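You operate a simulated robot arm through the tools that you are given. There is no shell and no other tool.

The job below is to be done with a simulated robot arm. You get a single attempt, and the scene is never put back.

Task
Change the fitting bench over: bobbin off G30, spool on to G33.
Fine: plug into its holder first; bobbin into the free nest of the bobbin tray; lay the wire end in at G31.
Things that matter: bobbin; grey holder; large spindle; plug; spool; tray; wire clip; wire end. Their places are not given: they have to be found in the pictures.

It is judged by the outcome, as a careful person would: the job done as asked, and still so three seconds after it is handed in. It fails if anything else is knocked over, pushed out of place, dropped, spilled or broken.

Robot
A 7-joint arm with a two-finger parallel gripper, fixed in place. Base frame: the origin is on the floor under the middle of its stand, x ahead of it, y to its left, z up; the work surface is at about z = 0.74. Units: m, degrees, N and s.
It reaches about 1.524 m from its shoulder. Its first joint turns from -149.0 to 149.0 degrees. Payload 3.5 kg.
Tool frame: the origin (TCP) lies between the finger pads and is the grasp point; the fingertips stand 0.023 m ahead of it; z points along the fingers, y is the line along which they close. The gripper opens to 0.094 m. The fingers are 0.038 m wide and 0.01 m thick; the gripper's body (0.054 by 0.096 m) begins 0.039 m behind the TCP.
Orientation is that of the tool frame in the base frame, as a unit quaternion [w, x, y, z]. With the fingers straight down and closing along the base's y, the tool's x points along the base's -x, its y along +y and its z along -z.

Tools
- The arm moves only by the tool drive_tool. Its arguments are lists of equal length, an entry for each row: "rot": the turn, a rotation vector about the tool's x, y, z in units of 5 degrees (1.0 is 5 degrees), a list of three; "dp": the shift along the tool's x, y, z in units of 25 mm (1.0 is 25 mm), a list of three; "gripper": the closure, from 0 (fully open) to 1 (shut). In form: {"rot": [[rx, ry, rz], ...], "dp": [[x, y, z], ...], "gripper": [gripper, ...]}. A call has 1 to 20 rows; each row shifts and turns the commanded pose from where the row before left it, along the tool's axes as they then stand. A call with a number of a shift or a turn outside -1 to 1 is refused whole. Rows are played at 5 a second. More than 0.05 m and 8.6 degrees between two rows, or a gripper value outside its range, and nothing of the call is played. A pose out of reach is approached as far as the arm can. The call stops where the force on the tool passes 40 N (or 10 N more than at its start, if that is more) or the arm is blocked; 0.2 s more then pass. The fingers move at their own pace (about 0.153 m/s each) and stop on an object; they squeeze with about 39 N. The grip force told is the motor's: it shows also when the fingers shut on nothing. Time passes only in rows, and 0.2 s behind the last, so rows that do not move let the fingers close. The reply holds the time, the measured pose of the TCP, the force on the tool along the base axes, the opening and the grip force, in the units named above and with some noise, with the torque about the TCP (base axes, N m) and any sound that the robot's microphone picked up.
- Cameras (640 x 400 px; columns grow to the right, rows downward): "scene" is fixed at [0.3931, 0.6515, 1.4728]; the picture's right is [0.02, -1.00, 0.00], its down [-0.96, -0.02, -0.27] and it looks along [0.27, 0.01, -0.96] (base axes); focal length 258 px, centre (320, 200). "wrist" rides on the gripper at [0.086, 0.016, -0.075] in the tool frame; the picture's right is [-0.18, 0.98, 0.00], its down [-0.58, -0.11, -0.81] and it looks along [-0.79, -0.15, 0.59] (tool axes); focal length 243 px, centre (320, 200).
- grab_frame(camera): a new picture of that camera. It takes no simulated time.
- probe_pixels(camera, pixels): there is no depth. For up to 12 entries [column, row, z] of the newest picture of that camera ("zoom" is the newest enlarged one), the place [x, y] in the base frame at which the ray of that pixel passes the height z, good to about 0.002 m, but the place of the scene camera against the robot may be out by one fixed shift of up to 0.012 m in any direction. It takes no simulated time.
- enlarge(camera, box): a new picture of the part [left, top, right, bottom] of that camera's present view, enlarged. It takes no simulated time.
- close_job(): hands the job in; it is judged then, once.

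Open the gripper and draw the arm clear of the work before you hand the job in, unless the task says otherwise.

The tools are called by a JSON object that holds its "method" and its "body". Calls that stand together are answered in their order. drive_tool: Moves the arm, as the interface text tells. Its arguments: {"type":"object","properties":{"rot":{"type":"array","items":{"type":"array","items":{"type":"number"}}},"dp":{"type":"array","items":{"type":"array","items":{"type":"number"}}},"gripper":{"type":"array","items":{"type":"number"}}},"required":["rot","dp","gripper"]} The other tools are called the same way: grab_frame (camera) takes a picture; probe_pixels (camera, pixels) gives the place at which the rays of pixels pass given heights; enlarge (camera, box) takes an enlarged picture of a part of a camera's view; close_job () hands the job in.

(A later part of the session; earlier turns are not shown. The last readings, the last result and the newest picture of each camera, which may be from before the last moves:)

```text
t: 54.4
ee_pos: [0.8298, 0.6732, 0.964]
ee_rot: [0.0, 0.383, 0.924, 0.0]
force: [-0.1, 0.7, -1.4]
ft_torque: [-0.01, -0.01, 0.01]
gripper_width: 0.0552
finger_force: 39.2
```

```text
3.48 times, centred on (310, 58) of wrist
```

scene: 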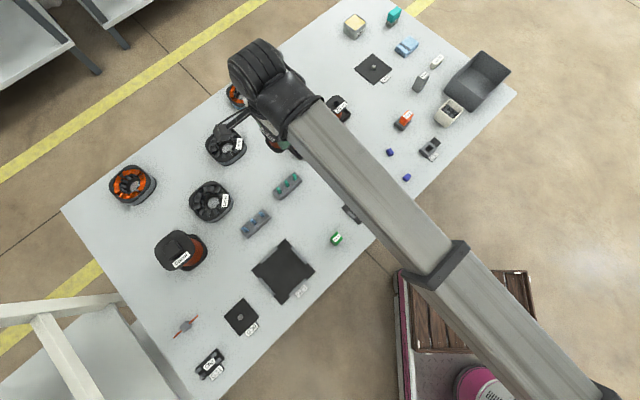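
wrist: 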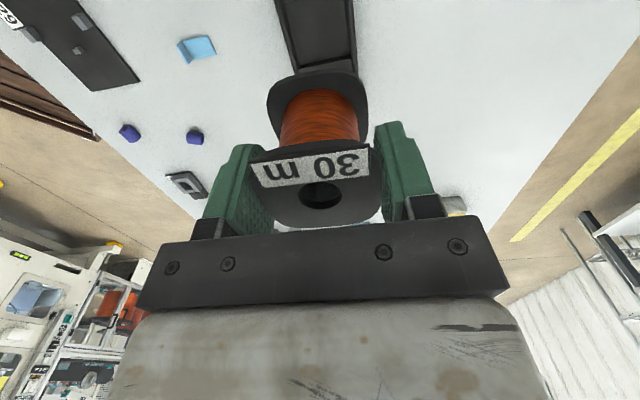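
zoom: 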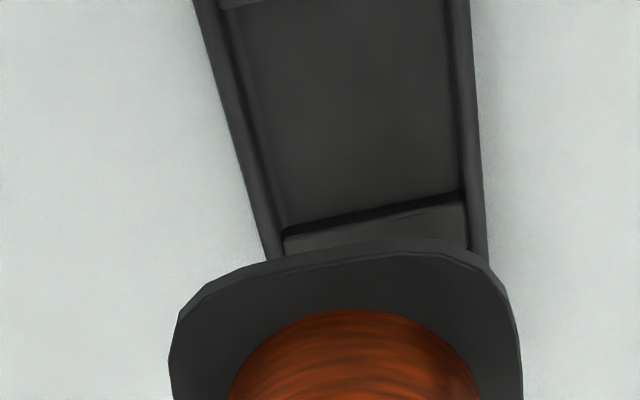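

The empty nest is visible above the held bobbin. I probe its floor edges and the walls, twice.

{"method": "probe_pixels", "body": {"camera": "zoom", "pixels": [[232, 12, 0.746], [285, 231, 0.746], [463, 194, 0.746], [447, 2, 0.746], [196, 4, 0.742], [266, 250, 0.742], [470, 4, 0.752], [486, 250, 0.752], [226, 12, 0.752], [281, 4, 0.752], [465, 207, 0.752], [285, 240, 0.752]]}}

{"method": "probe_pixels", "body": {"camera": "zoom", "pixels": [[232, 12, 0.746], [285, 231, 0.746], [463, 194, 0.746], [447, 2, 0.746], [196, 4, 0.742], [266, 250, 0.742], [470, 4, 0.752], [486, 250, 0.752], [226, 12, 0.752], [281, 4, 0.752], [465, 207, 0.752], [285, 240, 0.752]]}}

{"method": "enlarge", "body": {"camera": "wrist", "box": [260, 0, 380, 75]}}

```text
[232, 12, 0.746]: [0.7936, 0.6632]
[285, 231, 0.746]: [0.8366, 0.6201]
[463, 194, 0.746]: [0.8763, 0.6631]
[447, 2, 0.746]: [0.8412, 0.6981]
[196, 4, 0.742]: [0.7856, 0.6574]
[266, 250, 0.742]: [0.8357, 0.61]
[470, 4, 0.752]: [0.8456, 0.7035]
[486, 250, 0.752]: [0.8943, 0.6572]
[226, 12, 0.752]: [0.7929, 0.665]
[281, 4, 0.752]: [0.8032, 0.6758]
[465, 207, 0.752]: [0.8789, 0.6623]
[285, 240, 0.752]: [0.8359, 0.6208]
```

```text
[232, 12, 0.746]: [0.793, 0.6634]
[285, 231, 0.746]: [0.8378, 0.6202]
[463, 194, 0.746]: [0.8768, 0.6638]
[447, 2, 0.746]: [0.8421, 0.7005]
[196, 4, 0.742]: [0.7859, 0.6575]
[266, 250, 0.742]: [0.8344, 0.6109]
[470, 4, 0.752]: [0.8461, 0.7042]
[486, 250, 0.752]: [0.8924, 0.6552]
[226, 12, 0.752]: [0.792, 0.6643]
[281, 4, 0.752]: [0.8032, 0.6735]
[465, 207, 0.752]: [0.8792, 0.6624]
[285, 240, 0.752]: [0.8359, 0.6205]
```

```text
5.33 times, centred on (320, 38) of wrist
```

zoom: 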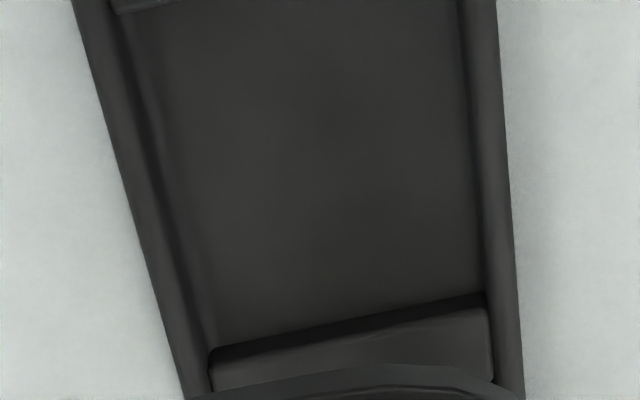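

Nest centre comes out at about (0.835, 0.663), 59 mm square inside, at 45° yaw. To know the held bobbin's own offset in the grip, I read its bore's position in the wrist view.

{"method": "enlarge", "body": {"camera": "wrist", "box": [240, 60, 400, 235]}}

```text
2.29 times, centred on (320, 148) of wrist
```

zoom: 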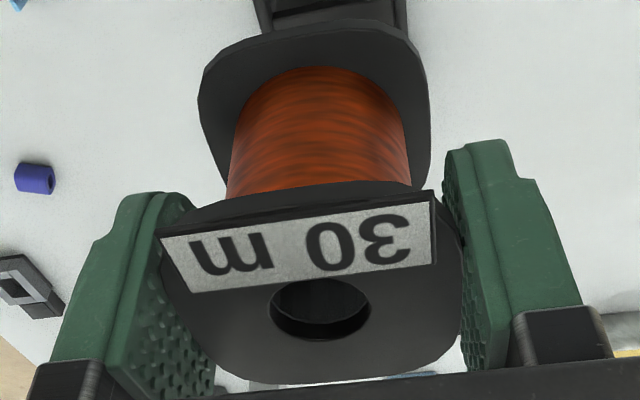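

Probing the bore centre at the flange-top height and the lower flange's extremes.

{"method": "probe_pixels", "body": {"camera": "zoom", "pixels": [[319, 308, 0.9715], [319, 308, 0.969], [198, 100, 0.918], [430, 85, 0.918], [270, 36, 0.918], [380, 19, 0.918], [319, 308, 0.9715]]}}

{"method": "probe_pixels", "body": {"camera": "zoom", "pixels": [[319, 308, 0.9715], [319, 308, 0.969], [198, 100, 0.918], [430, 85, 0.918], [270, 36, 0.918], [380, 19, 0.918], [319, 308, 0.9715]]}}

```text
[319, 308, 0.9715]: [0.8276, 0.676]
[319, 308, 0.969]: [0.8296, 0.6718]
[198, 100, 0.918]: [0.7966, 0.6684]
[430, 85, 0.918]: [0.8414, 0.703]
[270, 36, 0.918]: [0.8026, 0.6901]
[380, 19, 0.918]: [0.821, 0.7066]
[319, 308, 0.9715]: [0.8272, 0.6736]
```

```text
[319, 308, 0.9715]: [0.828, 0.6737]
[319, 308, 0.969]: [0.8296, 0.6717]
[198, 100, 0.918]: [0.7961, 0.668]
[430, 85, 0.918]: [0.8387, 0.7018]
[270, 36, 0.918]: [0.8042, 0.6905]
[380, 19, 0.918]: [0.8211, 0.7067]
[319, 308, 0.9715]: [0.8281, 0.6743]
```

The bobbin's centre sits about 2 mm toward tool +x from the TCP. I shift to put its centre over the nest (Δ tool x −12.7 mm, y −3.3 mm) and descend to just above the tray walls.

{"method": "drive_tool", "body": {"rot": [[0, 0, 0], [0, 0, 0], [0, 0, 0], [0, 0, 0], [0, 0, 0], [0, 0, 0], [0, 0, 0], [0, 0, 0], [0, 0, 0], [0, 0, 0]], "dp": [[-0.254, -0.066, 0], [-0.254, -0.066, 0], [0, 0, 0.8], [0, 0, 0.9], [0, 0, 0.9], [0, 0, 0.9], [0, 0, 0.9], [0, 0, 0.6], [0, 0, 0.4], [0, 0, 0]], "gripper": [1, 1, 1, 1, 1, 1, 1, 1, 1, 1]}}

{"method": "grab_frame", "body": {"camera": "wrist"}}

{"method": "enlarge", "body": {"camera": "wrist", "box": [220, 20, 420, 150]}}

```text
t: 56.6
ee_pos: [0.8343, 0.6589, 0.8301]
ee_rot: [0.001, 0.382, 0.924, 0.001]
force: [-0.1, 0.2, -2.0]
ft_torque: [0.0, -0.01, 0.05]
gripper_width: 0.0551
finger_force: 38.7
```

```text
taken
```

wrist: 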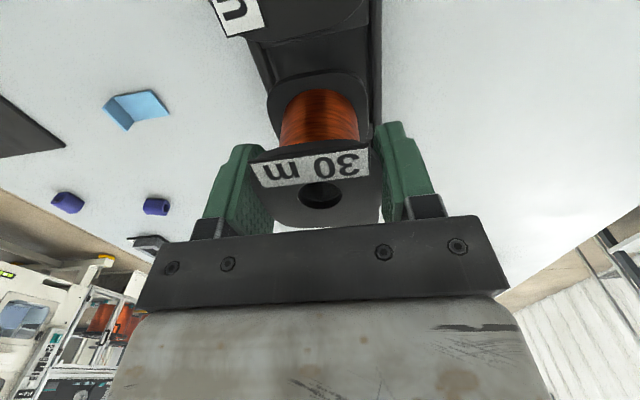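

```text
3.08 times, centred on (320, 85) of wrist
```

zoom: 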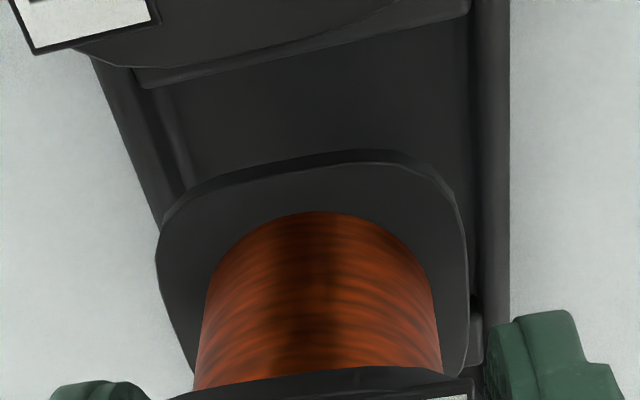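

The measured pose suggests a few mm drift in tool −y. I probe the lower flange extremes and the tray walls in this view to see the true relative position.

{"method": "probe_pixels", "body": {"camera": "zoom", "pixels": [[157, 262, 0.784], [467, 245, 0.784], [225, 185, 0.784], [390, 155, 0.784], [92, 62, 0.742], [160, 225, 0.742], [510, 20, 0.752], [508, 250, 0.752], [150, 87, 0.752], [470, 12, 0.752], [166, 90, 0.746], [480, 298, 0.746]]}}

{"method": "probe_pixels", "body": {"camera": "zoom", "pixels": [[157, 262, 0.784], [467, 245, 0.784], [225, 185, 0.784], [390, 155, 0.784], [92, 62, 0.742], [160, 225, 0.742], [510, 20, 0.752], [508, 250, 0.752], [150, 87, 0.752], [470, 12, 0.752], [166, 90, 0.746], [480, 298, 0.746]]}}

```text
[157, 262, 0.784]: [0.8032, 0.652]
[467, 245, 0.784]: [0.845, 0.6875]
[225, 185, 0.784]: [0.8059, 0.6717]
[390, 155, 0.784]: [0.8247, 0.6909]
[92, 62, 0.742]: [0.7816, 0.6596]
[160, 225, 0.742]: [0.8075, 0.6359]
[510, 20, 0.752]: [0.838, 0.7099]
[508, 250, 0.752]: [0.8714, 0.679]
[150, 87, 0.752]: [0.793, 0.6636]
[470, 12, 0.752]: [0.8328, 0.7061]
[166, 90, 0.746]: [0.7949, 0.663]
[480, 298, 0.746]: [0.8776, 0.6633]
```

```text
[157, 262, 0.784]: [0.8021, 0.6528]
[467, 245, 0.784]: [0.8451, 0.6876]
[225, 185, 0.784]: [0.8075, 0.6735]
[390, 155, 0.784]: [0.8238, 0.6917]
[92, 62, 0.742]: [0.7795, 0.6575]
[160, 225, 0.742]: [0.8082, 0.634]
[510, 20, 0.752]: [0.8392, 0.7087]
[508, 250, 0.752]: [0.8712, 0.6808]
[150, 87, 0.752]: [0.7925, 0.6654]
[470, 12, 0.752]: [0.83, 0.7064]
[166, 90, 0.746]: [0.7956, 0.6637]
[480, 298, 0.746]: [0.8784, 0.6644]
```

The flange centre is about 3 mm short along tool +y relative to the nest centre, and fine along the tray. I correct and lower to just above the wall tops.

{"method": "drive_tool", "body": {"rot": [[0, 0, 0], [0, 0, 0], [0, 0, 0], [0, 0, 0]], "dp": [[0.02, 0.12, 0], [0, 0, 0.35], [0, 0, 0.35], [0, 0, 0]], "gripper": [1, 1, 1, 1]}}

{"method": "grab_frame", "body": {"camera": "wrist"}}

{"method": "enlarge", "body": {"camera": "wrist", "box": [220, 20, 420, 150]}}

```text
t: 57.6
ee_pos: [0.8376, 0.6617, 0.8107]
ee_rot: [0.001, 0.383, 0.924, 0.0]
force: [0.0, 0.0, -0.7]
ft_torque: [-0.03, -0.01, 0.04]
gripper_width: 0.0551
finger_force: 38.9
```

```text
taken
```

wrist: 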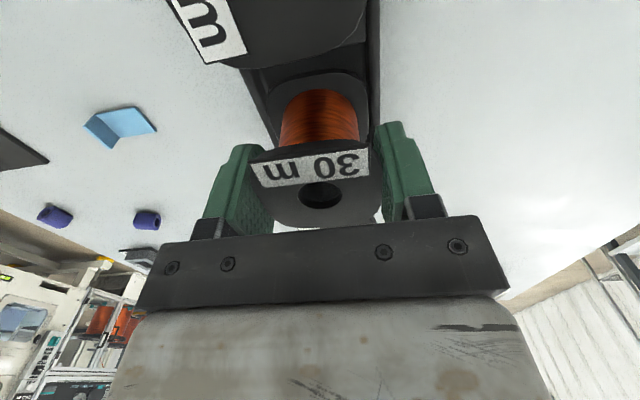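

```text
3.08 times, centred on (320, 85) of wrist
```

zoom: 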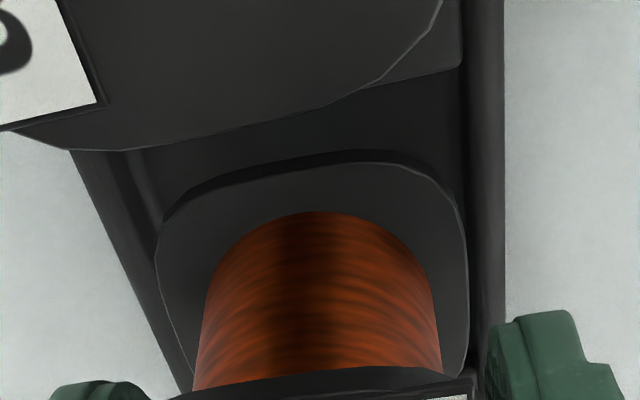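

Across the tray the flange looks centred (157–467 within 121–503). I check the along-tray gap by probing the near flange edge against the near divider.

{"method": "probe_pixels", "body": {"camera": "zoom", "pixels": [[225, 185, 0.765], [390, 155, 0.765], [400, 82, 0.752], [455, 67, 0.752], [157, 262, 0.765], [467, 245, 0.765], [505, 60, 0.752], [503, 250, 0.752], [72, 150, 0.742], [150, 310, 0.742]]}}

{"method": "probe_pixels", "body": {"camera": "zoom", "pixels": [[225, 185, 0.765], [390, 155, 0.765], [400, 82, 0.752], [455, 67, 0.752], [157, 262, 0.765], [467, 245, 0.765], [505, 60, 0.752], [503, 250, 0.752], [72, 150, 0.742], [150, 310, 0.742]]}}

```text
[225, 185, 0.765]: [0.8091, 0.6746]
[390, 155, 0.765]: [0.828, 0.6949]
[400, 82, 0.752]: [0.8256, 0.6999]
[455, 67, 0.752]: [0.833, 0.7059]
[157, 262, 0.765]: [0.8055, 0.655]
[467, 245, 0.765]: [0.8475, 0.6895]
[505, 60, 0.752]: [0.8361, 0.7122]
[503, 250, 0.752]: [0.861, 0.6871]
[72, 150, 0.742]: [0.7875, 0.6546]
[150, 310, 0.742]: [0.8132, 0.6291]
```

```text
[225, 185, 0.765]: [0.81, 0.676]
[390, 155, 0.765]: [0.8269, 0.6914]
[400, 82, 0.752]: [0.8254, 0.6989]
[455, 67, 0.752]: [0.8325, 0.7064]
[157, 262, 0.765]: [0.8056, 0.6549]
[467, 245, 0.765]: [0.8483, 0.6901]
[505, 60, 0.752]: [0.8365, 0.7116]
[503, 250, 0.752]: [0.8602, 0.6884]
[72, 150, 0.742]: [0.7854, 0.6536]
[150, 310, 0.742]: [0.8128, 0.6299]
```

The flange is about 2 mm too far along the tray (gap 5.6 mm at the near divider). I shift +2.2 mm along tool x, −1 mm in y, and lower carefully 12 mm.

{"method": "drive_tool", "body": {"rot": [[0, 0, 0], [0, 0, 0], [0, 0, 0], [0, 0, 0], [0, 0, 0]], "dp": [[0.088, -0.04, 0], [0, 0, 0.16], [0, 0, 0.16], [0, 0, 0.16], [0, 0, 0]], "gripper": [1, 1, 1, 1, 1]}}

{"method": "enlarge", "body": {"camera": "wrist", "box": [220, 20, 420, 150]}}

```text
t: 58.8
ee_pos: [0.8343, 0.6647, 0.7995]
ee_rot: [0.0, 0.383, 0.924, -0.001]
force: [0.8, 0.0, -2.5]
ft_torque: [0.02, 0.01, 0.01]
gripper_width: 0.0551
finger_force: 38.8
```

```text
3.08 times, centred on (320, 85) of wrist
```

zoom: 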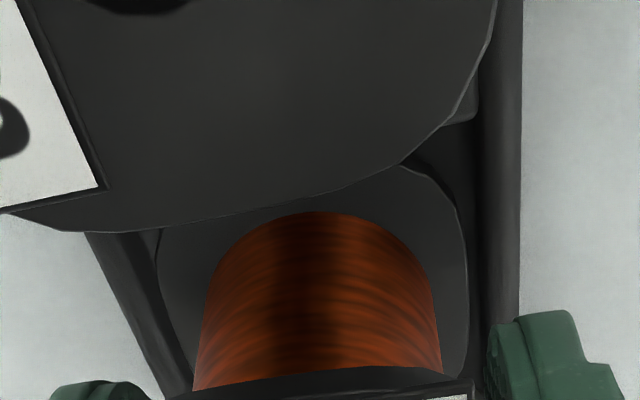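

No contact yet with the flange bottom at about wall-top height. I look closer at the side gaps before the last few millimetres.

{"method": "enlarge", "body": {"camera": "wrist", "box": [240, 85, 300, 150]}}

{"method": "enlarge", "body": {"camera": "wrist", "box": [340, 60, 400, 150]}}

```text
6.15 times, centred on (270, 118) of wrist
```

zoom: 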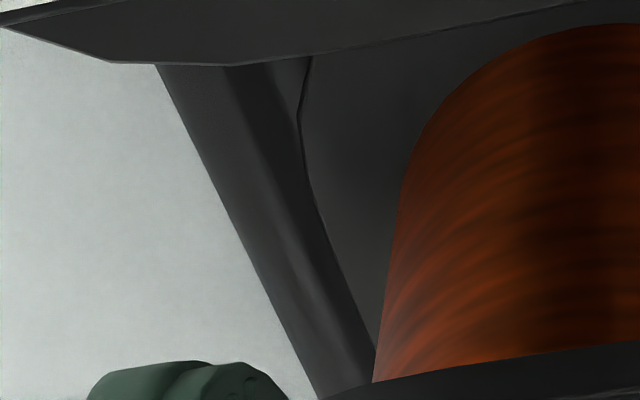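

```text
4.44 times, centred on (370, 105) of wrist
```

zoom: 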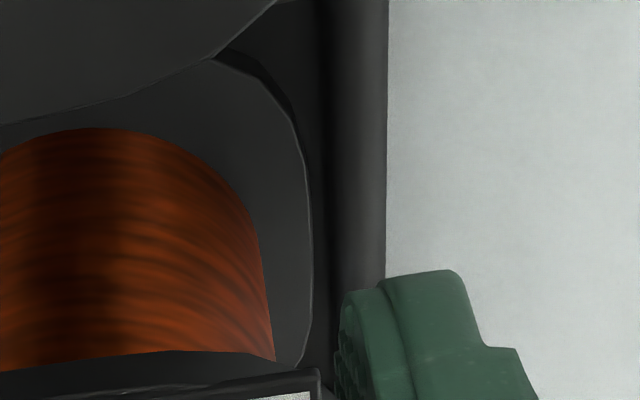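

Both sides show a similar dark gap (≈6–7 px), so the flange is inside the walls. I lower the remaining distance in small steps.

{"method": "drive_tool", "body": {"rot": [[0, 0, 0], [0, 0, 0], [0, 0, 0], [0, 0, 0]], "dp": [[0, 0, 0.06], [0, 0, 0.06], [0, 0, 0.06], [0, 0, 0]], "gripper": [1, 1, 1, 1]}}

{"method": "enlarge", "body": {"camera": "wrist", "box": [220, 20, 420, 150]}}

```text
t: 59.8
ee_pos: [0.8342, 0.6642, 0.7951]
ee_rot: [0.0, 0.383, 0.924, 0.0]
force: [0.2, 0.5, -1.5]
ft_torque: [-0.01, -0.02, -0.01]
gripper_width: 0.0552
finger_force: 39.0
```

```text
3.08 times, centred on (320, 85) of wrist
```

zoom: 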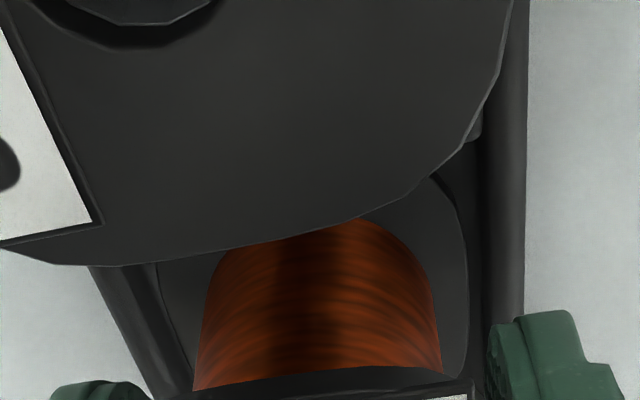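

Still free at TCP z≈0.795. I continue in 1 mm steps until contact.

{"method": "drive_tool", "body": {"rot": [[0, 0, 0], [0, 0, 0], [0, 0, 0]], "dp": [[0, 0, 0.04], [0, 0, 0.04], [0, 0, 0]], "gripper": [1, 1, 1]}}

```text
t: 60.6
ee_pos: [0.8336, 0.6643, 0.7934]
ee_rot: [0.0, 0.383, 0.924, 0.001]
force: [0.3, 3.0, 13.5]
ft_torque: [-0.06, 0.12, 0.02]
gripper_width: 0.0552
finger_force: 39.2
```

Contact (≈14 N) at a height consistent with the nest floor. I relieve a little and open the fingers.

{"method": "drive_tool", "body": {"rot": [[0, 0, 0], [0, 0, 0], [0, 0, 0], [0, 0, 0]], "dp": [[0, 0, -0.03], [0, 0, 0], [0, 0, 0], [0, 0, 0]], "gripper": [1, 0.35, 0.2, 0.1]}}

{"method": "grab_frame", "body": {"camera": "wrist"}}

```text
t: 61.6
ee_pos: [0.8329, 0.6629, 0.7928]
ee_rot: [0.0, 0.383, 0.924, 0.0]
force: [0.1, -0.8, -0.2]
ft_torque: [-0.01, -0.01, 0.02]
gripper_width: 0.0846
finger_force: 0.1
```

```text
taken
```

wrist: 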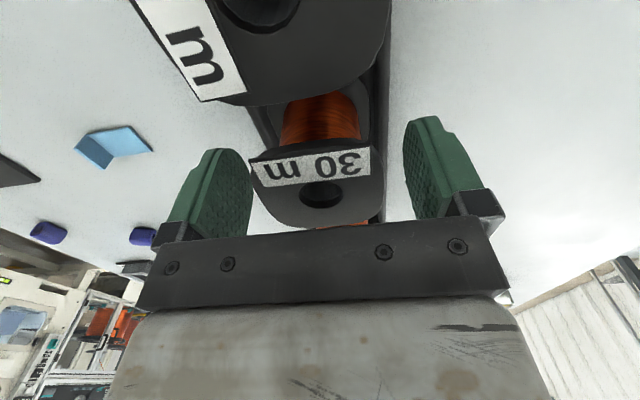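

The fingers are clear of the flange on both sides. I rise straight up and check how the bobbin sits.

{"method": "drive_tool", "body": {"rot": [[0, 0, 0], [0, 0, 0], [0, 0, 0], [0, 0, 0], [0, 0, 0], [0, 0, 0], [0, 0, 0], [0, 0, 0]], "dp": [[0, 0, -0.4], [0, 0, -0.8], [0, 0, -1], [0, 0, -1], [0, 0, -1], [0, 0, -1], [0, 0, -1], [0, 0, 0]], "gripper": [0.1, 0.1, 0.1, 0.1, 0.1, 0.1, 0.1, 0.1]}}

{"method": "grab_frame", "body": {"camera": "wrist"}}

{"method": "enlarge", "body": {"camera": "wrist", "box": [220, 0, 420, 130]}}

{"method": "grab_frame", "body": {"camera": "scene"}}

```text
t: 63.4
ee_pos: [0.8344, 0.6661, 0.9486]
ee_rot: [0.001, 0.382, 0.924, -0.001]
force: [0.0, -0.1, -0.3]
ft_torque: [0.01, 0.0, 0.01]
gripper_width: 0.0848
finger_force: 0.1
```

```text
taken
```

wrist: 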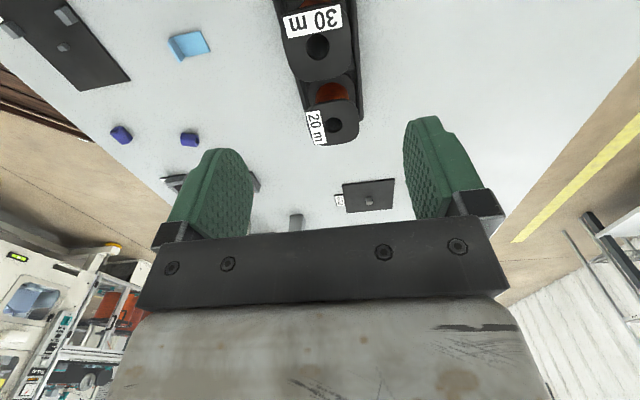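

```text
3.08 times, centred on (320, 65) of wrist
```

zoom: 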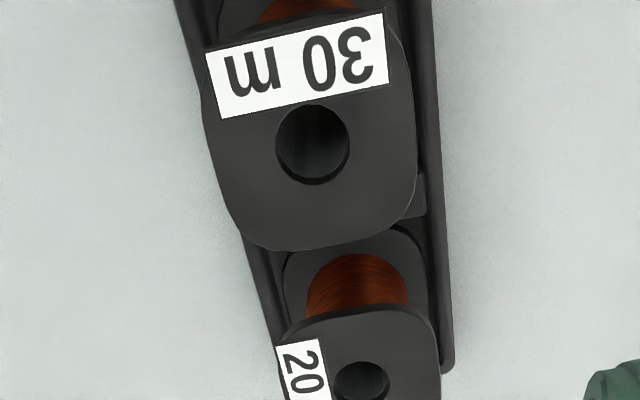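

```text
taken
```

scene: 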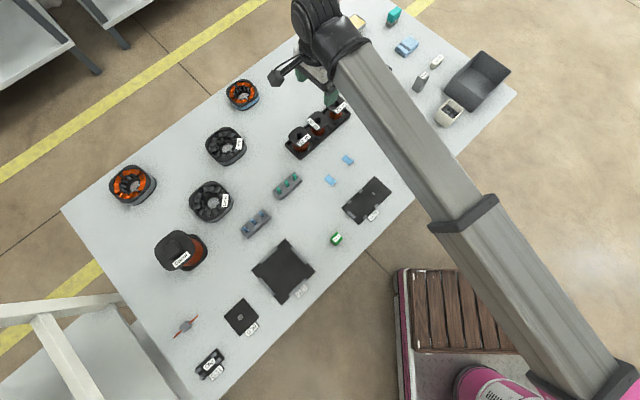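

The 30 m bobbin sits in line in the middle nest. Next the spool: I travel back left at height and turn the tool so the camera stays on the robot's side.

{"method": "drive_tool", "body": {"rot": [[0, 0, 0], [0, 0, 0], [0, 0, 0], [0, 0, 0], [0, 0, 0], [0, 0, 0], [0, 0, 0], [0, 0, 0], [0, 0, 0], [0, 0, 0], [0, 0, 0], [0, 0, 0], [0, 0, 0], [0, 0, 0], [0, 0, 0], [0, 0, 0], [0, 0, 0], [0, 0, 0], [0, 0, 0], [0, 0, 0]], "dp": [[0, 0, -1], [0, 0, -1], [0, 0, -1], [0.97, -0.33, 0], [0.97, -0.33, 0], [0.97, -0.33, 0], [0.97, -0.33, 0], [0.97, -0.33, 0], [0.97, -0.33, 0], [0.97, -0.33, 0], [0.97, -0.33, 0], [0.97, -0.33, 0], [0.97, -0.33, 0], [0.97, -0.33, 0], [0.97, -0.33, 0], [0.97, -0.33, 0], [0.97, -0.33, 0], [0.97, -0.33, 0], [0.97, -0.33, 0], [0.97, -0.33, 0]], "gripper": [0, 0, 0, 0, 0, 0, 0, 0, 0, 0, 0, 0, 0, 0, 0, 0, 0, 0, 0, 0]}}

{"method": "drive_tool", "body": {"rot": [[0, 0, -1], [0, 0, -1], [0, 0, -1], [0, 0, -1], [0, 0, -1], [0, 0, -1], [0, 0, -1], [0, 0, -1], [0, 0, -1], [0, 0, -1], [0, 0, -1], [0, 0, -1], [0, 0, -1], [0, 0, -1], [0, 0, -1], [0, 0, -1], [0, 0, -1], [0, 0, -1], [0, 0, 0]], "dp": [[0, 0, 0], [0, 0, 0], [0, 0, 0], [0, 0, 0], [0, 0, 0], [0, 0, 0], [0, 0, 0], [0, 0, 0], [0, 0, 0], [0, 0, 0], [0, 0, 0], [0, 0, 0], [0, 0, 0], [0, 0, 0], [0, 0, 0], [0, 0, 0], [0, 0, 0], [0, 0, 0], [0, 0, 0]], "gripper": [0, 0, 0, 0, 0, 0, 0, 0, 0, 0, 0, 0, 0, 0, 0, 0, 0, 0, 0]}}

{"method": "grab_frame", "body": {"camera": "wrist"}}

{"method": "grab_frame", "body": {"camera": "scene"}}

```text
t: 67.6
ee_pos: [0.4455, 0.8569, 1.0211]
ee_rot: [0.001, 0.383, 0.924, 0.0]
force: [-0.3, -0.1, -0.6]
ft_torque: [0.0, -0.03, -0.02]
gripper_width: 0.0938
finger_force: 0.0
```

```text
t: 71.6
ee_pos: [0.4441, 0.8569, 1.0217]
ee_rot: [0.0, -0.382, 0.924, 0.0]
force: [-0.9, -0.2, -0.3]
ft_torque: [-0.02, 0.0, -0.01]
gripper_width: 0.0938
finger_force: 0.0
```

```text
taken
```

wrist: 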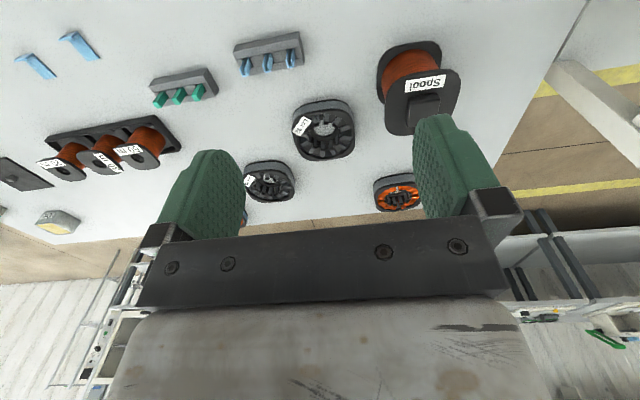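

```text
taken
```

scene: 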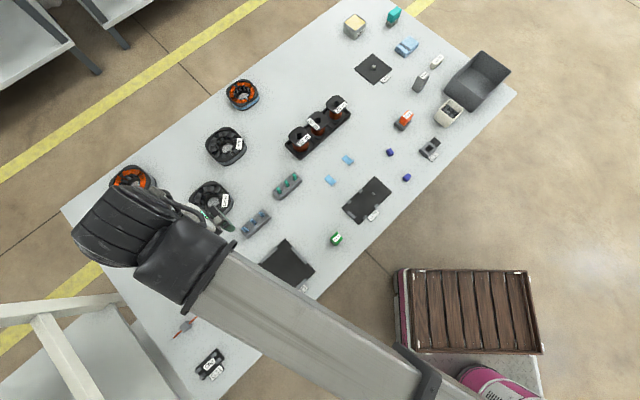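

The spool is at (418,85) in the wrist view; I enlarge it and the tray.

{"method": "enlarge", "body": {"camera": "wrist", "box": [365, 30, 475, 145]}}

{"method": "enlarge", "body": {"camera": "scene", "box": [275, 85, 365, 170]}}

```text
3.48 times, centred on (420, 88) of wrist
```

zoom: 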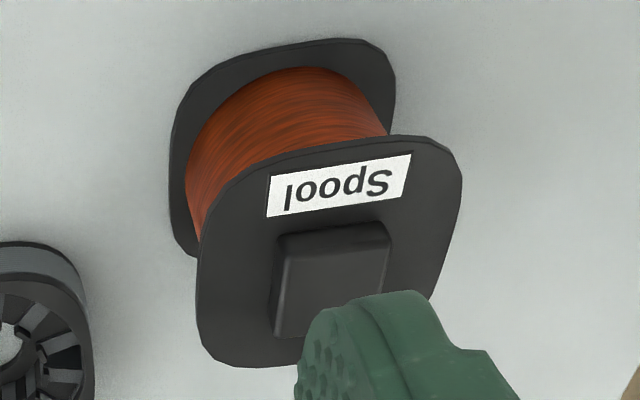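

```text
4.71 times, centred on (320, 128) of scene
```

zoom: 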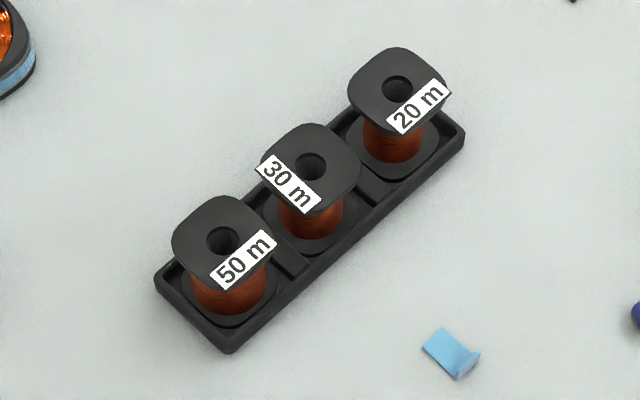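

The middle bobbin sits level with its neighbours. Now I move to a straight-on, closer view of the spool.

{"method": "drive_tool", "body": {"rot": [[0, 0, 0], [0, 0, 0], [0, 0, 0], [0, 0, 0], [0, 0, 0], [0, 0, 0], [0, 0, 0]], "dp": [[0.307, 0.938, 0.3], [0.307, 0.938, 0.3], [0.307, 0.938, 0.3], [0.307, 0.938, 0.3], [0.307, 0.938, 0.3], [0.307, 0.938, 0.3], [0, 0, 0]], "gripper": [0, 0, 0, 0, 0, 0, 0]}}

{"method": "grab_frame", "body": {"camera": "wrist"}}

{"method": "enlarge", "body": {"camera": "wrist", "box": [260, 110, 400, 220]}}

```text
t: 73.2
ee_pos: [0.3115, 0.9221, 0.9786]
ee_rot: [0.0, -0.383, 0.924, 0.0]
force: [0.6, -0.3, -1.1]
ft_torque: [-0.02, 0.0, 0.02]
gripper_width: 0.0941
finger_force: 0.0
```

```text
taken
```

wrist: 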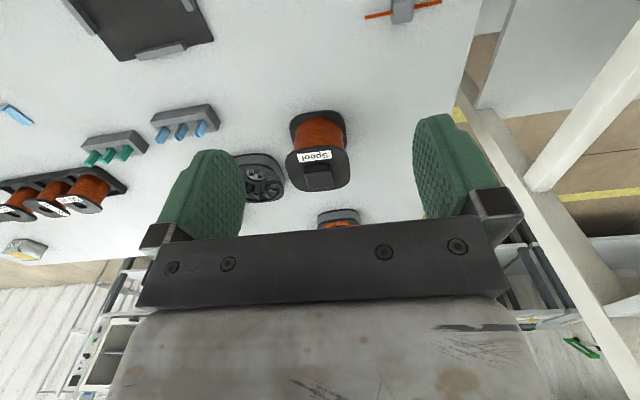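

```text
3.64 times, centred on (330, 165) of wrist
```

zoom: 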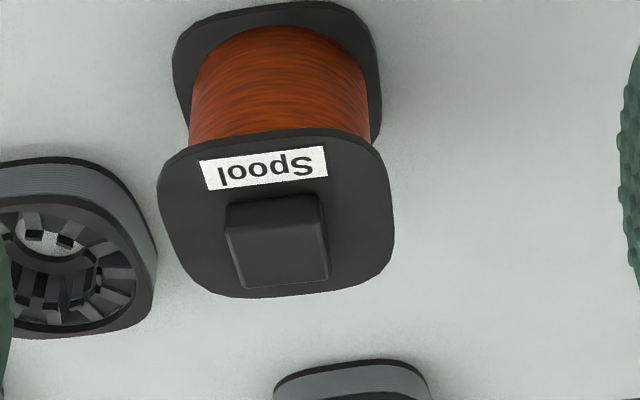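

Probing the spool's flanges and knob at several heights to solve for its height and centre.

{"method": "probe_pixels", "body": {"camera": "zoom", "pixels": [[173, 75, 0.742], [382, 85, 0.742], [275, 5, 0.742], [158, 195, 0.81], [394, 215, 0.81], [275, 140, 0.81], [295, 297, 0.81], [158, 195, 0.82], [394, 215, 0.82], [275, 140, 0.82], [295, 297, 0.82]]}}

{"method": "probe_pixels", "body": {"camera": "zoom", "pixels": [[173, 75, 0.742], [382, 85, 0.742], [275, 5, 0.742], [158, 195, 0.83], [394, 215, 0.83], [275, 140, 0.83], [295, 297, 0.83], [226, 236, 0.84], [327, 222, 0.84], [330, 280, 0.84], [238, 290, 0.84]]}}

```text
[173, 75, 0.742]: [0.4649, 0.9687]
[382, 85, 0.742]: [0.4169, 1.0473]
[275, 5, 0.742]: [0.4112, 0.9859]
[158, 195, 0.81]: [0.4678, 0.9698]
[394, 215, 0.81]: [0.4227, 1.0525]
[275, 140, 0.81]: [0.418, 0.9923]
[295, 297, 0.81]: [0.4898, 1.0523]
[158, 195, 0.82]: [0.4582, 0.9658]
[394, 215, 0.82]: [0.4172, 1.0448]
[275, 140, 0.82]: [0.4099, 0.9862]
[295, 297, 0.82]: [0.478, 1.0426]
```

```text
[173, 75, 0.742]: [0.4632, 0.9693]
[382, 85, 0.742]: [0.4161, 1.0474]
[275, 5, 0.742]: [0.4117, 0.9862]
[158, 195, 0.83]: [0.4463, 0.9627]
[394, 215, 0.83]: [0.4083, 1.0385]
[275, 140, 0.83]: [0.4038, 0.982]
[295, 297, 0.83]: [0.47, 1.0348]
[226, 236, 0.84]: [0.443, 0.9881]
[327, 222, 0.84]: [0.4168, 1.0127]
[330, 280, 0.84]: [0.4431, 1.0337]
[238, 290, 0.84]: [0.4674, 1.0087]
```

The spool is centred near (0.445, 1.0126), flange about 86 mm square with its top at z≈0.818, and a ~35 mm knob up to z≈0.838. I move above the knob for a closer check.

{"method": "drive_tool", "body": {"rot": [[0, 0, 0], [0, 0, 0], [0, 0, 0], [0, 0, 0], [0, 0, 0], [0, 0, 0], [0, 0, 0], [0, 0, 0]], "dp": [[-0.906, -0.174, 0.2], [-0.906, -0.174, 0.2], [-0.906, -0.174, 0.2], [-0.906, -0.174, 0.2], [-0.906, -0.174, 0.2], [-0.906, -0.174, 0.2], [-0.906, -0.174, 0.2], [0, 0, 0]], "gripper": [0.1, 0.2, 0.25, 0.25, 0.25, 0.25, 0.25, 0.25]}}

{"method": "grab_frame", "body": {"camera": "wrist"}}

{"method": "enlarge", "body": {"camera": "wrist", "box": [230, 0, 410, 120]}}

```text
t: 75.0
ee_pos: [0.4477, 1.0117, 0.9433]
ee_rot: [0.0, -0.383, 0.924, 0.0]
force: [0.0, -0.2, 0.0]
ft_torque: [0.05, -0.01, 0.07]
gripper_width: 0.0705
finger_force: 0.0
```

```text
taken
```

wrist: 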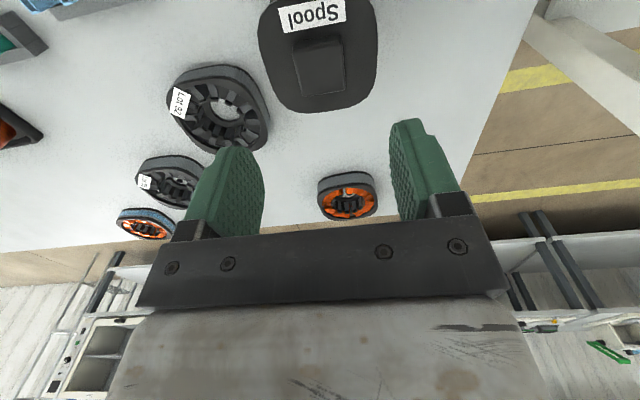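

```text
3.33 times, centred on (320, 60) of wrist
```

zoom: 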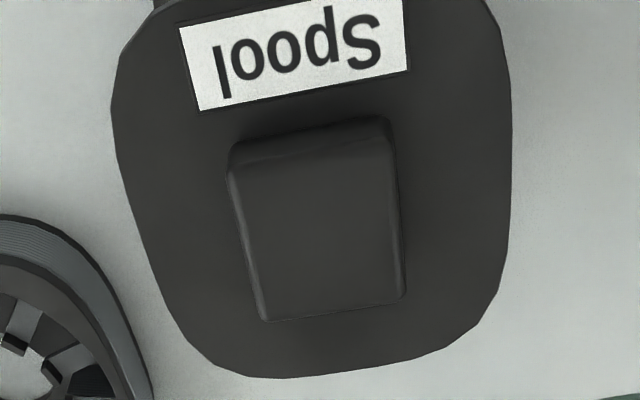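

Probing the knob's top and base corners and the flange edges, twice.

{"method": "probe_pixels", "body": {"camera": "zoom", "pixels": [[230, 175, 0.836], [393, 147, 0.836], [262, 320, 0.836], [404, 297, 0.836], [233, 145, 0.818], [386, 117, 0.818], [112, 105, 0.818], [513, 120, 0.818], [250, 378, 0.818], [400, 362, 0.818]]}}

{"method": "probe_pixels", "body": {"camera": "zoom", "pixels": [[230, 175, 0.84], [393, 147, 0.84], [262, 320, 0.84], [404, 297, 0.84], [233, 145, 0.82], [386, 117, 0.82], [112, 105, 0.818], [513, 120, 0.818], [250, 378, 0.818], [400, 362, 0.818]]}}

```text
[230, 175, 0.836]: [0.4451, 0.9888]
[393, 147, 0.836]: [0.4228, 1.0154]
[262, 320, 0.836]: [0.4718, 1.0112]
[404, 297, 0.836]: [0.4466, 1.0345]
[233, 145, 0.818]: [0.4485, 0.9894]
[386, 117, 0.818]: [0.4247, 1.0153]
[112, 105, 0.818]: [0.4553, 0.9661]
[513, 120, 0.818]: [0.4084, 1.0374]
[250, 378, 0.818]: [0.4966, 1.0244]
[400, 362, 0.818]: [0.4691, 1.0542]
```

```text
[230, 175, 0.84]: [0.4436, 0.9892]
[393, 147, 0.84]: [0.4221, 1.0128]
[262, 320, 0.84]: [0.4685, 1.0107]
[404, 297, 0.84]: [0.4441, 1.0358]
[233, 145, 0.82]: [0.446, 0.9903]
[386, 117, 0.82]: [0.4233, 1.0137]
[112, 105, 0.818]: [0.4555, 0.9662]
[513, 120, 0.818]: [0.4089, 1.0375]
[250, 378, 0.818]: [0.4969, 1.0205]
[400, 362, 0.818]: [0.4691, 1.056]
```

The knob centre is (0.4455, 1.0123). I correct by 2 mm and descend first to just above the knob.

{"method": "drive_tool", "body": {"rot": [[0, 0, 0], [0, 0, 0], [0, 0, 0], [0, 0, 0], [0, 0, 0], [0, 0, 0]], "dp": [[0.045, 0.08, 0.7], [0, 0, 0.7], [0, 0, 0.7], [0, 0, 0.5], [0, 0, 0.3], [0, 0, 0]], "gripper": [0.25, 0.25, 0.25, 0.25, 0.25, 0.25]}}

{"method": "grab_frame", "body": {"camera": "wrist"}}

```text
t: 76.4
ee_pos: [0.4449, 1.0138, 0.8704]
ee_rot: [0.0, -0.383, 0.924, 0.0]
force: [-0.5, -0.4, 0.0]
ft_torque: [0.03, 0.01, 0.0]
gripper_width: 0.0703
finger_force: 0.0
```

```text
taken
```

wrist: 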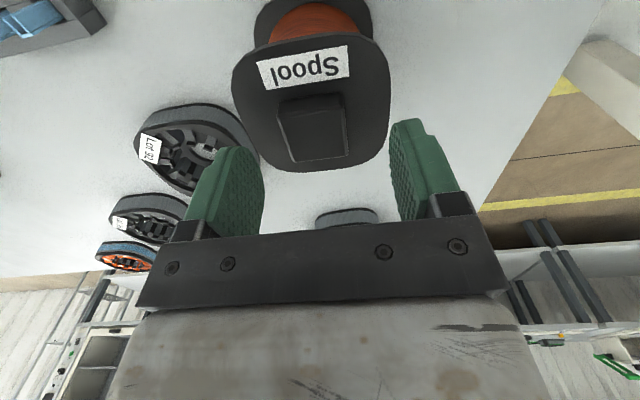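

TCP is over the knob at (0.4449, 1.0138). I lower to z≈0.846, leaving the fingertips a few mm above the flange.

{"method": "drive_tool", "body": {"rot": [[0, 0, 0], [0, 0, 0], [0, 0, 0], [0, 0, 0]], "dp": [[0, 0, 0.4], [0, 0, 0.35], [0, 0, 0.22], [0, 0, 0]], "gripper": [0.25, 0.25, 0.25, 0.25]}}

{"method": "grab_frame", "body": {"camera": "wrist"}}

{"method": "enlarge", "body": {"camera": "wrist", "box": [220, 60, 420, 230]}}

```text
t: 77.4
ee_pos: [0.4442, 1.0136, 0.8465]
ee_rot: [0.0, -0.383, 0.924, 0.0]
force: [0.4, -0.3, 0.0]
ft_torque: [-0.03, -0.01, -0.02]
gripper_width: 0.0705
finger_force: 0.0
```

```text
taken
```

wrist: 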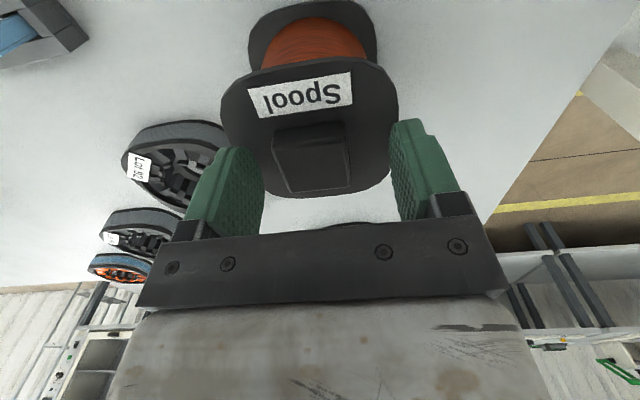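

```text
2.35 times, centred on (320, 145) of wrist
```

zoom: 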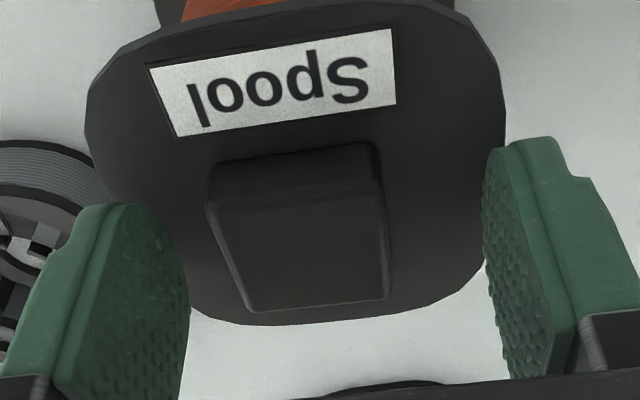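

The knob is between the pads. I go 1.5 mm lower and close on it.

{"method": "drive_tool", "body": {"rot": [[0, 0, 0], [0, 0, 0], [0, 0, 0], [0, 0, 0], [0, 0, 0], [0, 0, 0]], "dp": [[0, 0, 0.06], [0, 0, 0], [0, 0, 0], [0, 0, 0], [0, 0, 0], [0, 0, 0]], "gripper": [0.25, 0.45, 0.55, 0.62, 1, 1]}}

{"method": "grab_frame", "body": {"camera": "wrist"}}

```text
t: 78.8
ee_pos: [0.4437, 1.0144, 0.8436]
ee_rot: [-0.001, -0.383, 0.924, 0.0]
force: [2.5, -2.3, 0.1]
ft_torque: [0.04, -0.04, -0.03]
gripper_width: 0.0356
finger_force: 39.7
```

```text
taken
```

wrist: 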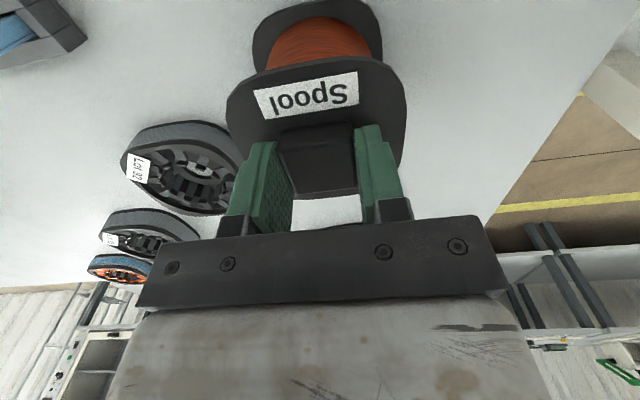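

Gripped at 35.6 mm. I lift slowly a few cm and read the weight and any slip.

{"method": "drive_tool", "body": {"rot": [[0, 0, 0], [0, 0, 0], [0, 0, 0], [0, 0, 0], [0, 0, 0], [0, 0, 0]], "dp": [[0, 0, -0.1], [0, 0, -0.2], [0, 0, -0.3], [0, 0, -0.3], [0, 0, -0.3], [0, 0, 0]], "gripper": [1, 1, 1, 1, 1, 1]}}

{"method": "grab_frame", "body": {"camera": "wrist"}}

```text
t: 80.2
ee_pos: [0.4459, 1.0145, 0.8748]
ee_rot: [0.0, -0.381, 0.924, -0.001]
force: [0.1, -0.3, -9.1]
ft_torque: [-0.01, 0.0, -0.01]
gripper_width: 0.0357
finger_force: 39.3
```

```text
taken
```

wrist: 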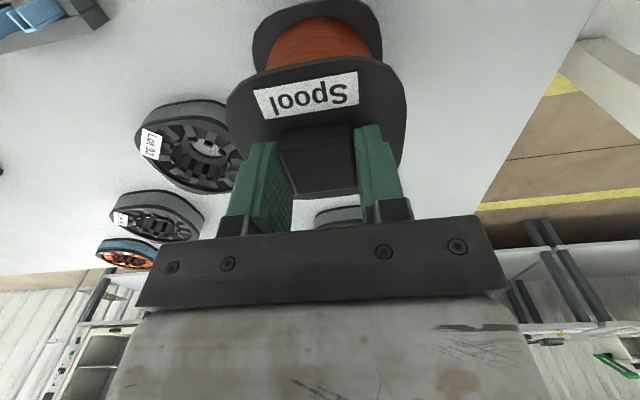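

The spool weighs about 0.9 kg and holds without slip. I raise it well clear and carry it toward the tray side, from where G33 can be seen to the left of the load.

{"method": "drive_tool", "body": {"rot": [[0, 0, 0], [0, 0, 0], [0, 0, 0], [0, 0, 0], [0, 0, 0], [0, 0, 0], [0, 0, 0], [0, 0, 0], [0, 0, 0], [0, 0, 0], [0, 0, 0], [0, 0, 0], [0, 0, 0], [0, 0, 0], [0, 0, 0], [0, 0, 0], [0, 0, 0], [0, 0, 0], [0, 0, 0], [0, 0, 0]], "dp": [[0, 0, -0.5], [0, 0, -0.8], [0, 0, -0.8], [0, 0, -0.8], [0, 0, -0.8], [0, 0, -0.8], [0, 0, -0.8], [0, 0, -0.5], [0, -0.3, 0], [0, -0.6, 0], [0, -0.8, 0], [0, -0.9, 0], [0, -0.9, 0], [0, -0.9, 0], [0, -0.9, 0], [0, -0.9, 0], [0, -0.9, 0], [0, -0.9, 0], [0, -0.9, 0], [0, -0.9, 0]], "gripper": [1, 1, 1, 1, 1, 1, 1, 1, 1, 1, 1, 1, 1, 1, 1, 1, 1, 1, 1, 1]}}

{"method": "drive_tool", "body": {"rot": [[0, 0, 0], [0, 0, 0], [0, 0, 0], [0, 0, 0], [0, 0, 0], [0, 0, 0], [0, 0, 0], [0, 0, 0], [0, 0, 0], [0, 0, 0], [0, 0, 0], [0, 0, 0], [0, 0, 0], [0, 0, 0]], "dp": [[0, -0.9, 0], [0, -0.9, 0], [0, -0.9, 0], [0, -0.9, 0], [0, -0.9, 0], [0, -0.9, 0], [0, -0.9, 0], [0, -0.9, 0], [0, -0.9, 0], [0, -0.9, 0], [0, -0.6, 0], [0, -0.3, 0], [0, 0, 0], [0, 0, 0]], "gripper": [1, 1, 1, 1, 1, 1, 1, 1, 1, 1, 1, 1, 1, 1]}}

{"method": "grab_frame", "body": {"camera": "wrist"}}

{"method": "grab_frame", "body": {"camera": "scene"}}

```text
t: 84.4
ee_pos: [0.6184, 0.8429, 1.022]
ee_rot: [0.0, -0.383, 0.924, 0.0]
force: [0.4, -0.3, -8.1]
ft_torque: [-0.01, 0.01, 0.02]
gripper_width: 0.0356
finger_force: 39.0
```

```text
t: 87.4
ee_pos: [0.7923, 0.6674, 1.0207]
ee_rot: [0.0, -0.383, 0.924, 0.0]
force: [-0.2, -0.4, -8.7]
ft_torque: [-0.02, 0.01, -0.01]
gripper_width: 0.0357
finger_force: 39.0
```

```text
taken
```

wrist: 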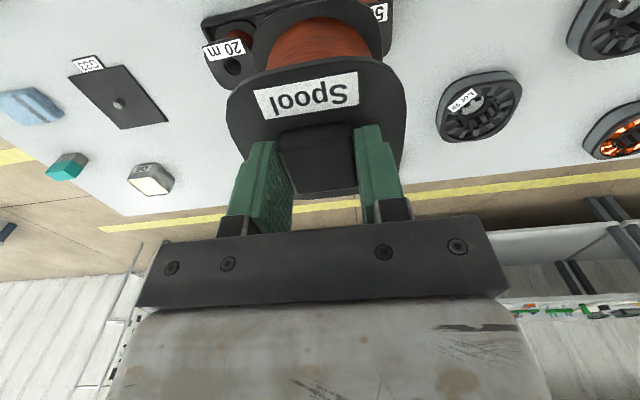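

```text
taken
```

scene: 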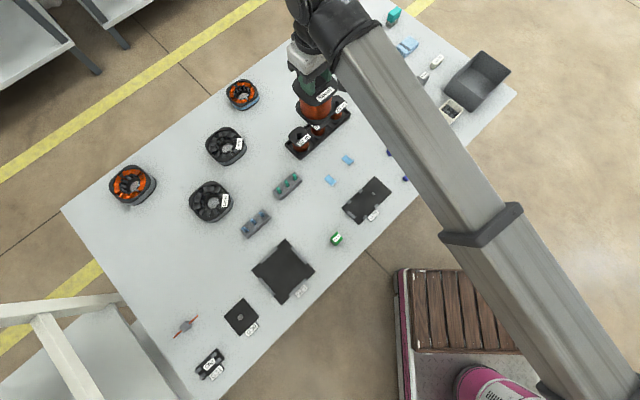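

G33 is visible at (118,97). I enlarge and probe its plate corners and stub again for a second independent measurement.

{"method": "enlarge", "body": {"camera": "wrist", "box": [62, 50, 178, 138]}}

```text
4.55 times, centred on (120, 94) of wrist
```

zoom: 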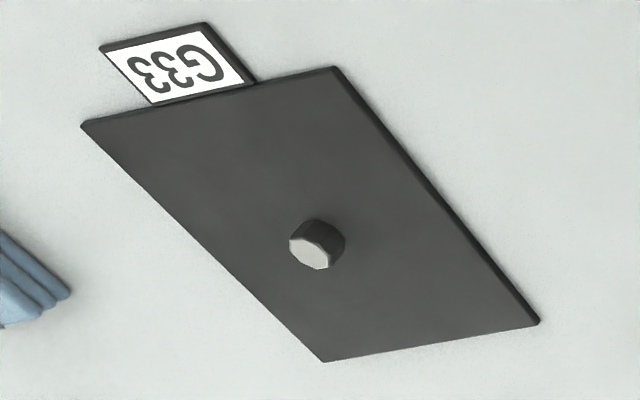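

Probing the four plate corners and the stub, repeated for averaging.

{"method": "probe_pixels", "body": {"camera": "zoom", "pixels": [[82, 123, 0.745], [333, 69, 0.745], [538, 320, 0.745], [323, 361, 0.745], [325, 236, 0.745], [308, 251, 0.757], [308, 251, 0.76], [289, 247, 0.757], [330, 251, 0.757]]}}

{"method": "probe_pixels", "body": {"camera": "zoom", "pixels": [[82, 123, 0.745], [333, 69, 0.745], [538, 320, 0.745], [323, 361, 0.745], [325, 236, 0.745], [308, 251, 0.757], [308, 251, 0.76], [289, 247, 0.757], [330, 251, 0.757]]}}

{"method": "probe_pixels", "body": {"camera": "zoom", "pixels": [[82, 123, 0.745], [333, 69, 0.745], [538, 320, 0.745], [323, 361, 0.745], [325, 236, 0.745], [308, 251, 0.757], [308, 251, 0.76], [289, 247, 0.757], [330, 251, 0.757]]}}

```text
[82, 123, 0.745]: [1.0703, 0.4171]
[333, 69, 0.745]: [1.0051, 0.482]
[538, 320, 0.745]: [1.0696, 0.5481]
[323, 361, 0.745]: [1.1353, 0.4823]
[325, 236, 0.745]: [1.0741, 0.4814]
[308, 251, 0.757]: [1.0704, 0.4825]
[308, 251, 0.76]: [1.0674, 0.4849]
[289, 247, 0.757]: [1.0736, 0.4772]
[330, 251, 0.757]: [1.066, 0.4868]
```

```text
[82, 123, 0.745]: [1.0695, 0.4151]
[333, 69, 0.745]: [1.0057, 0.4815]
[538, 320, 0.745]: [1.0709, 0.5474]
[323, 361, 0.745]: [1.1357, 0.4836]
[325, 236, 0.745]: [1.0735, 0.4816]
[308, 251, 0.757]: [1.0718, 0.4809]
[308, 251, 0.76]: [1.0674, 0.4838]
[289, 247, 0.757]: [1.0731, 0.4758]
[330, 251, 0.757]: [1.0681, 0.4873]
```

```text
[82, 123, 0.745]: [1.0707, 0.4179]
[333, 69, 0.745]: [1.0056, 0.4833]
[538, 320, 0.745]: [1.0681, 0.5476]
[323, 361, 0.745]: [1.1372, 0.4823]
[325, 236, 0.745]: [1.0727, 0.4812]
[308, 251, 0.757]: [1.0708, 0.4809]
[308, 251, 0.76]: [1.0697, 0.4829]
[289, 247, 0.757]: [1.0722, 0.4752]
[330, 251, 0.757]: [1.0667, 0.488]
```

G33's centre averages (1.0708, 0.4818) over both views. Now I measure the spool's own centre in the hand from its flange edges.

{"method": "enlarge", "body": {"camera": "wrist", "box": [215, 0, 415, 205]}}

```text
1.95 times, centred on (315, 102) of wrist
```

zoom: 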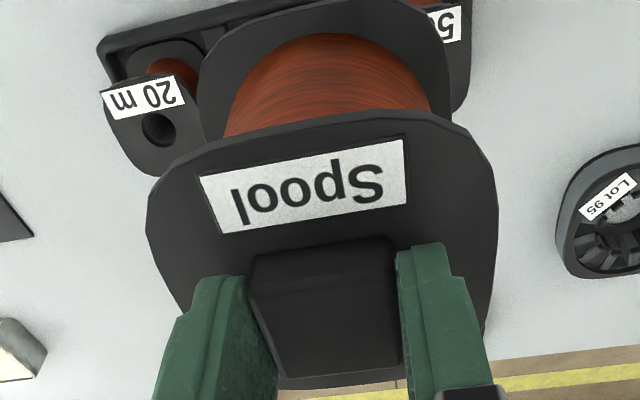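

Probing the top flange's left, right, near and far edges at z≈0.995, and the bottom flange's sides.

{"method": "probe_pixels", "body": {"camera": "zoom", "pixels": [[147, 205, 0.995], [498, 190, 0.995], [270, 131, 0.995], [400, 112, 0.995], [290, 388, 0.995], [375, 378, 0.995], [200, 100, 0.92], [450, 85, 0.92]]}}

{"method": "probe_pixels", "body": {"camera": "zoom", "pixels": [[147, 205, 0.995], [498, 190, 0.995], [270, 131, 0.995], [400, 112, 0.995], [290, 388, 0.995], [375, 378, 0.995], [200, 100, 0.92], [450, 85, 0.92]]}}

```text
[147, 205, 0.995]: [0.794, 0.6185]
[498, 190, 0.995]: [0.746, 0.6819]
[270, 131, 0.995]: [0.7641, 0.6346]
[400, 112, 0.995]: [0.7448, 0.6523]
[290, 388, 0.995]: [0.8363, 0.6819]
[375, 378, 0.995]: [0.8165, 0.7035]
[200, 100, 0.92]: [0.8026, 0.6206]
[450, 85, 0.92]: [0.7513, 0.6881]
```

```text
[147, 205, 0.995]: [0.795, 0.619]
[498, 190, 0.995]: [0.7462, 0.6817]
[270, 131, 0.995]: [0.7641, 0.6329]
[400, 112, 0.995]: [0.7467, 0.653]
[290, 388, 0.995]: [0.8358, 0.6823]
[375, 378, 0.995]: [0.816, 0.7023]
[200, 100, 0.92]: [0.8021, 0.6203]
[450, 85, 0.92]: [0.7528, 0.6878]
```

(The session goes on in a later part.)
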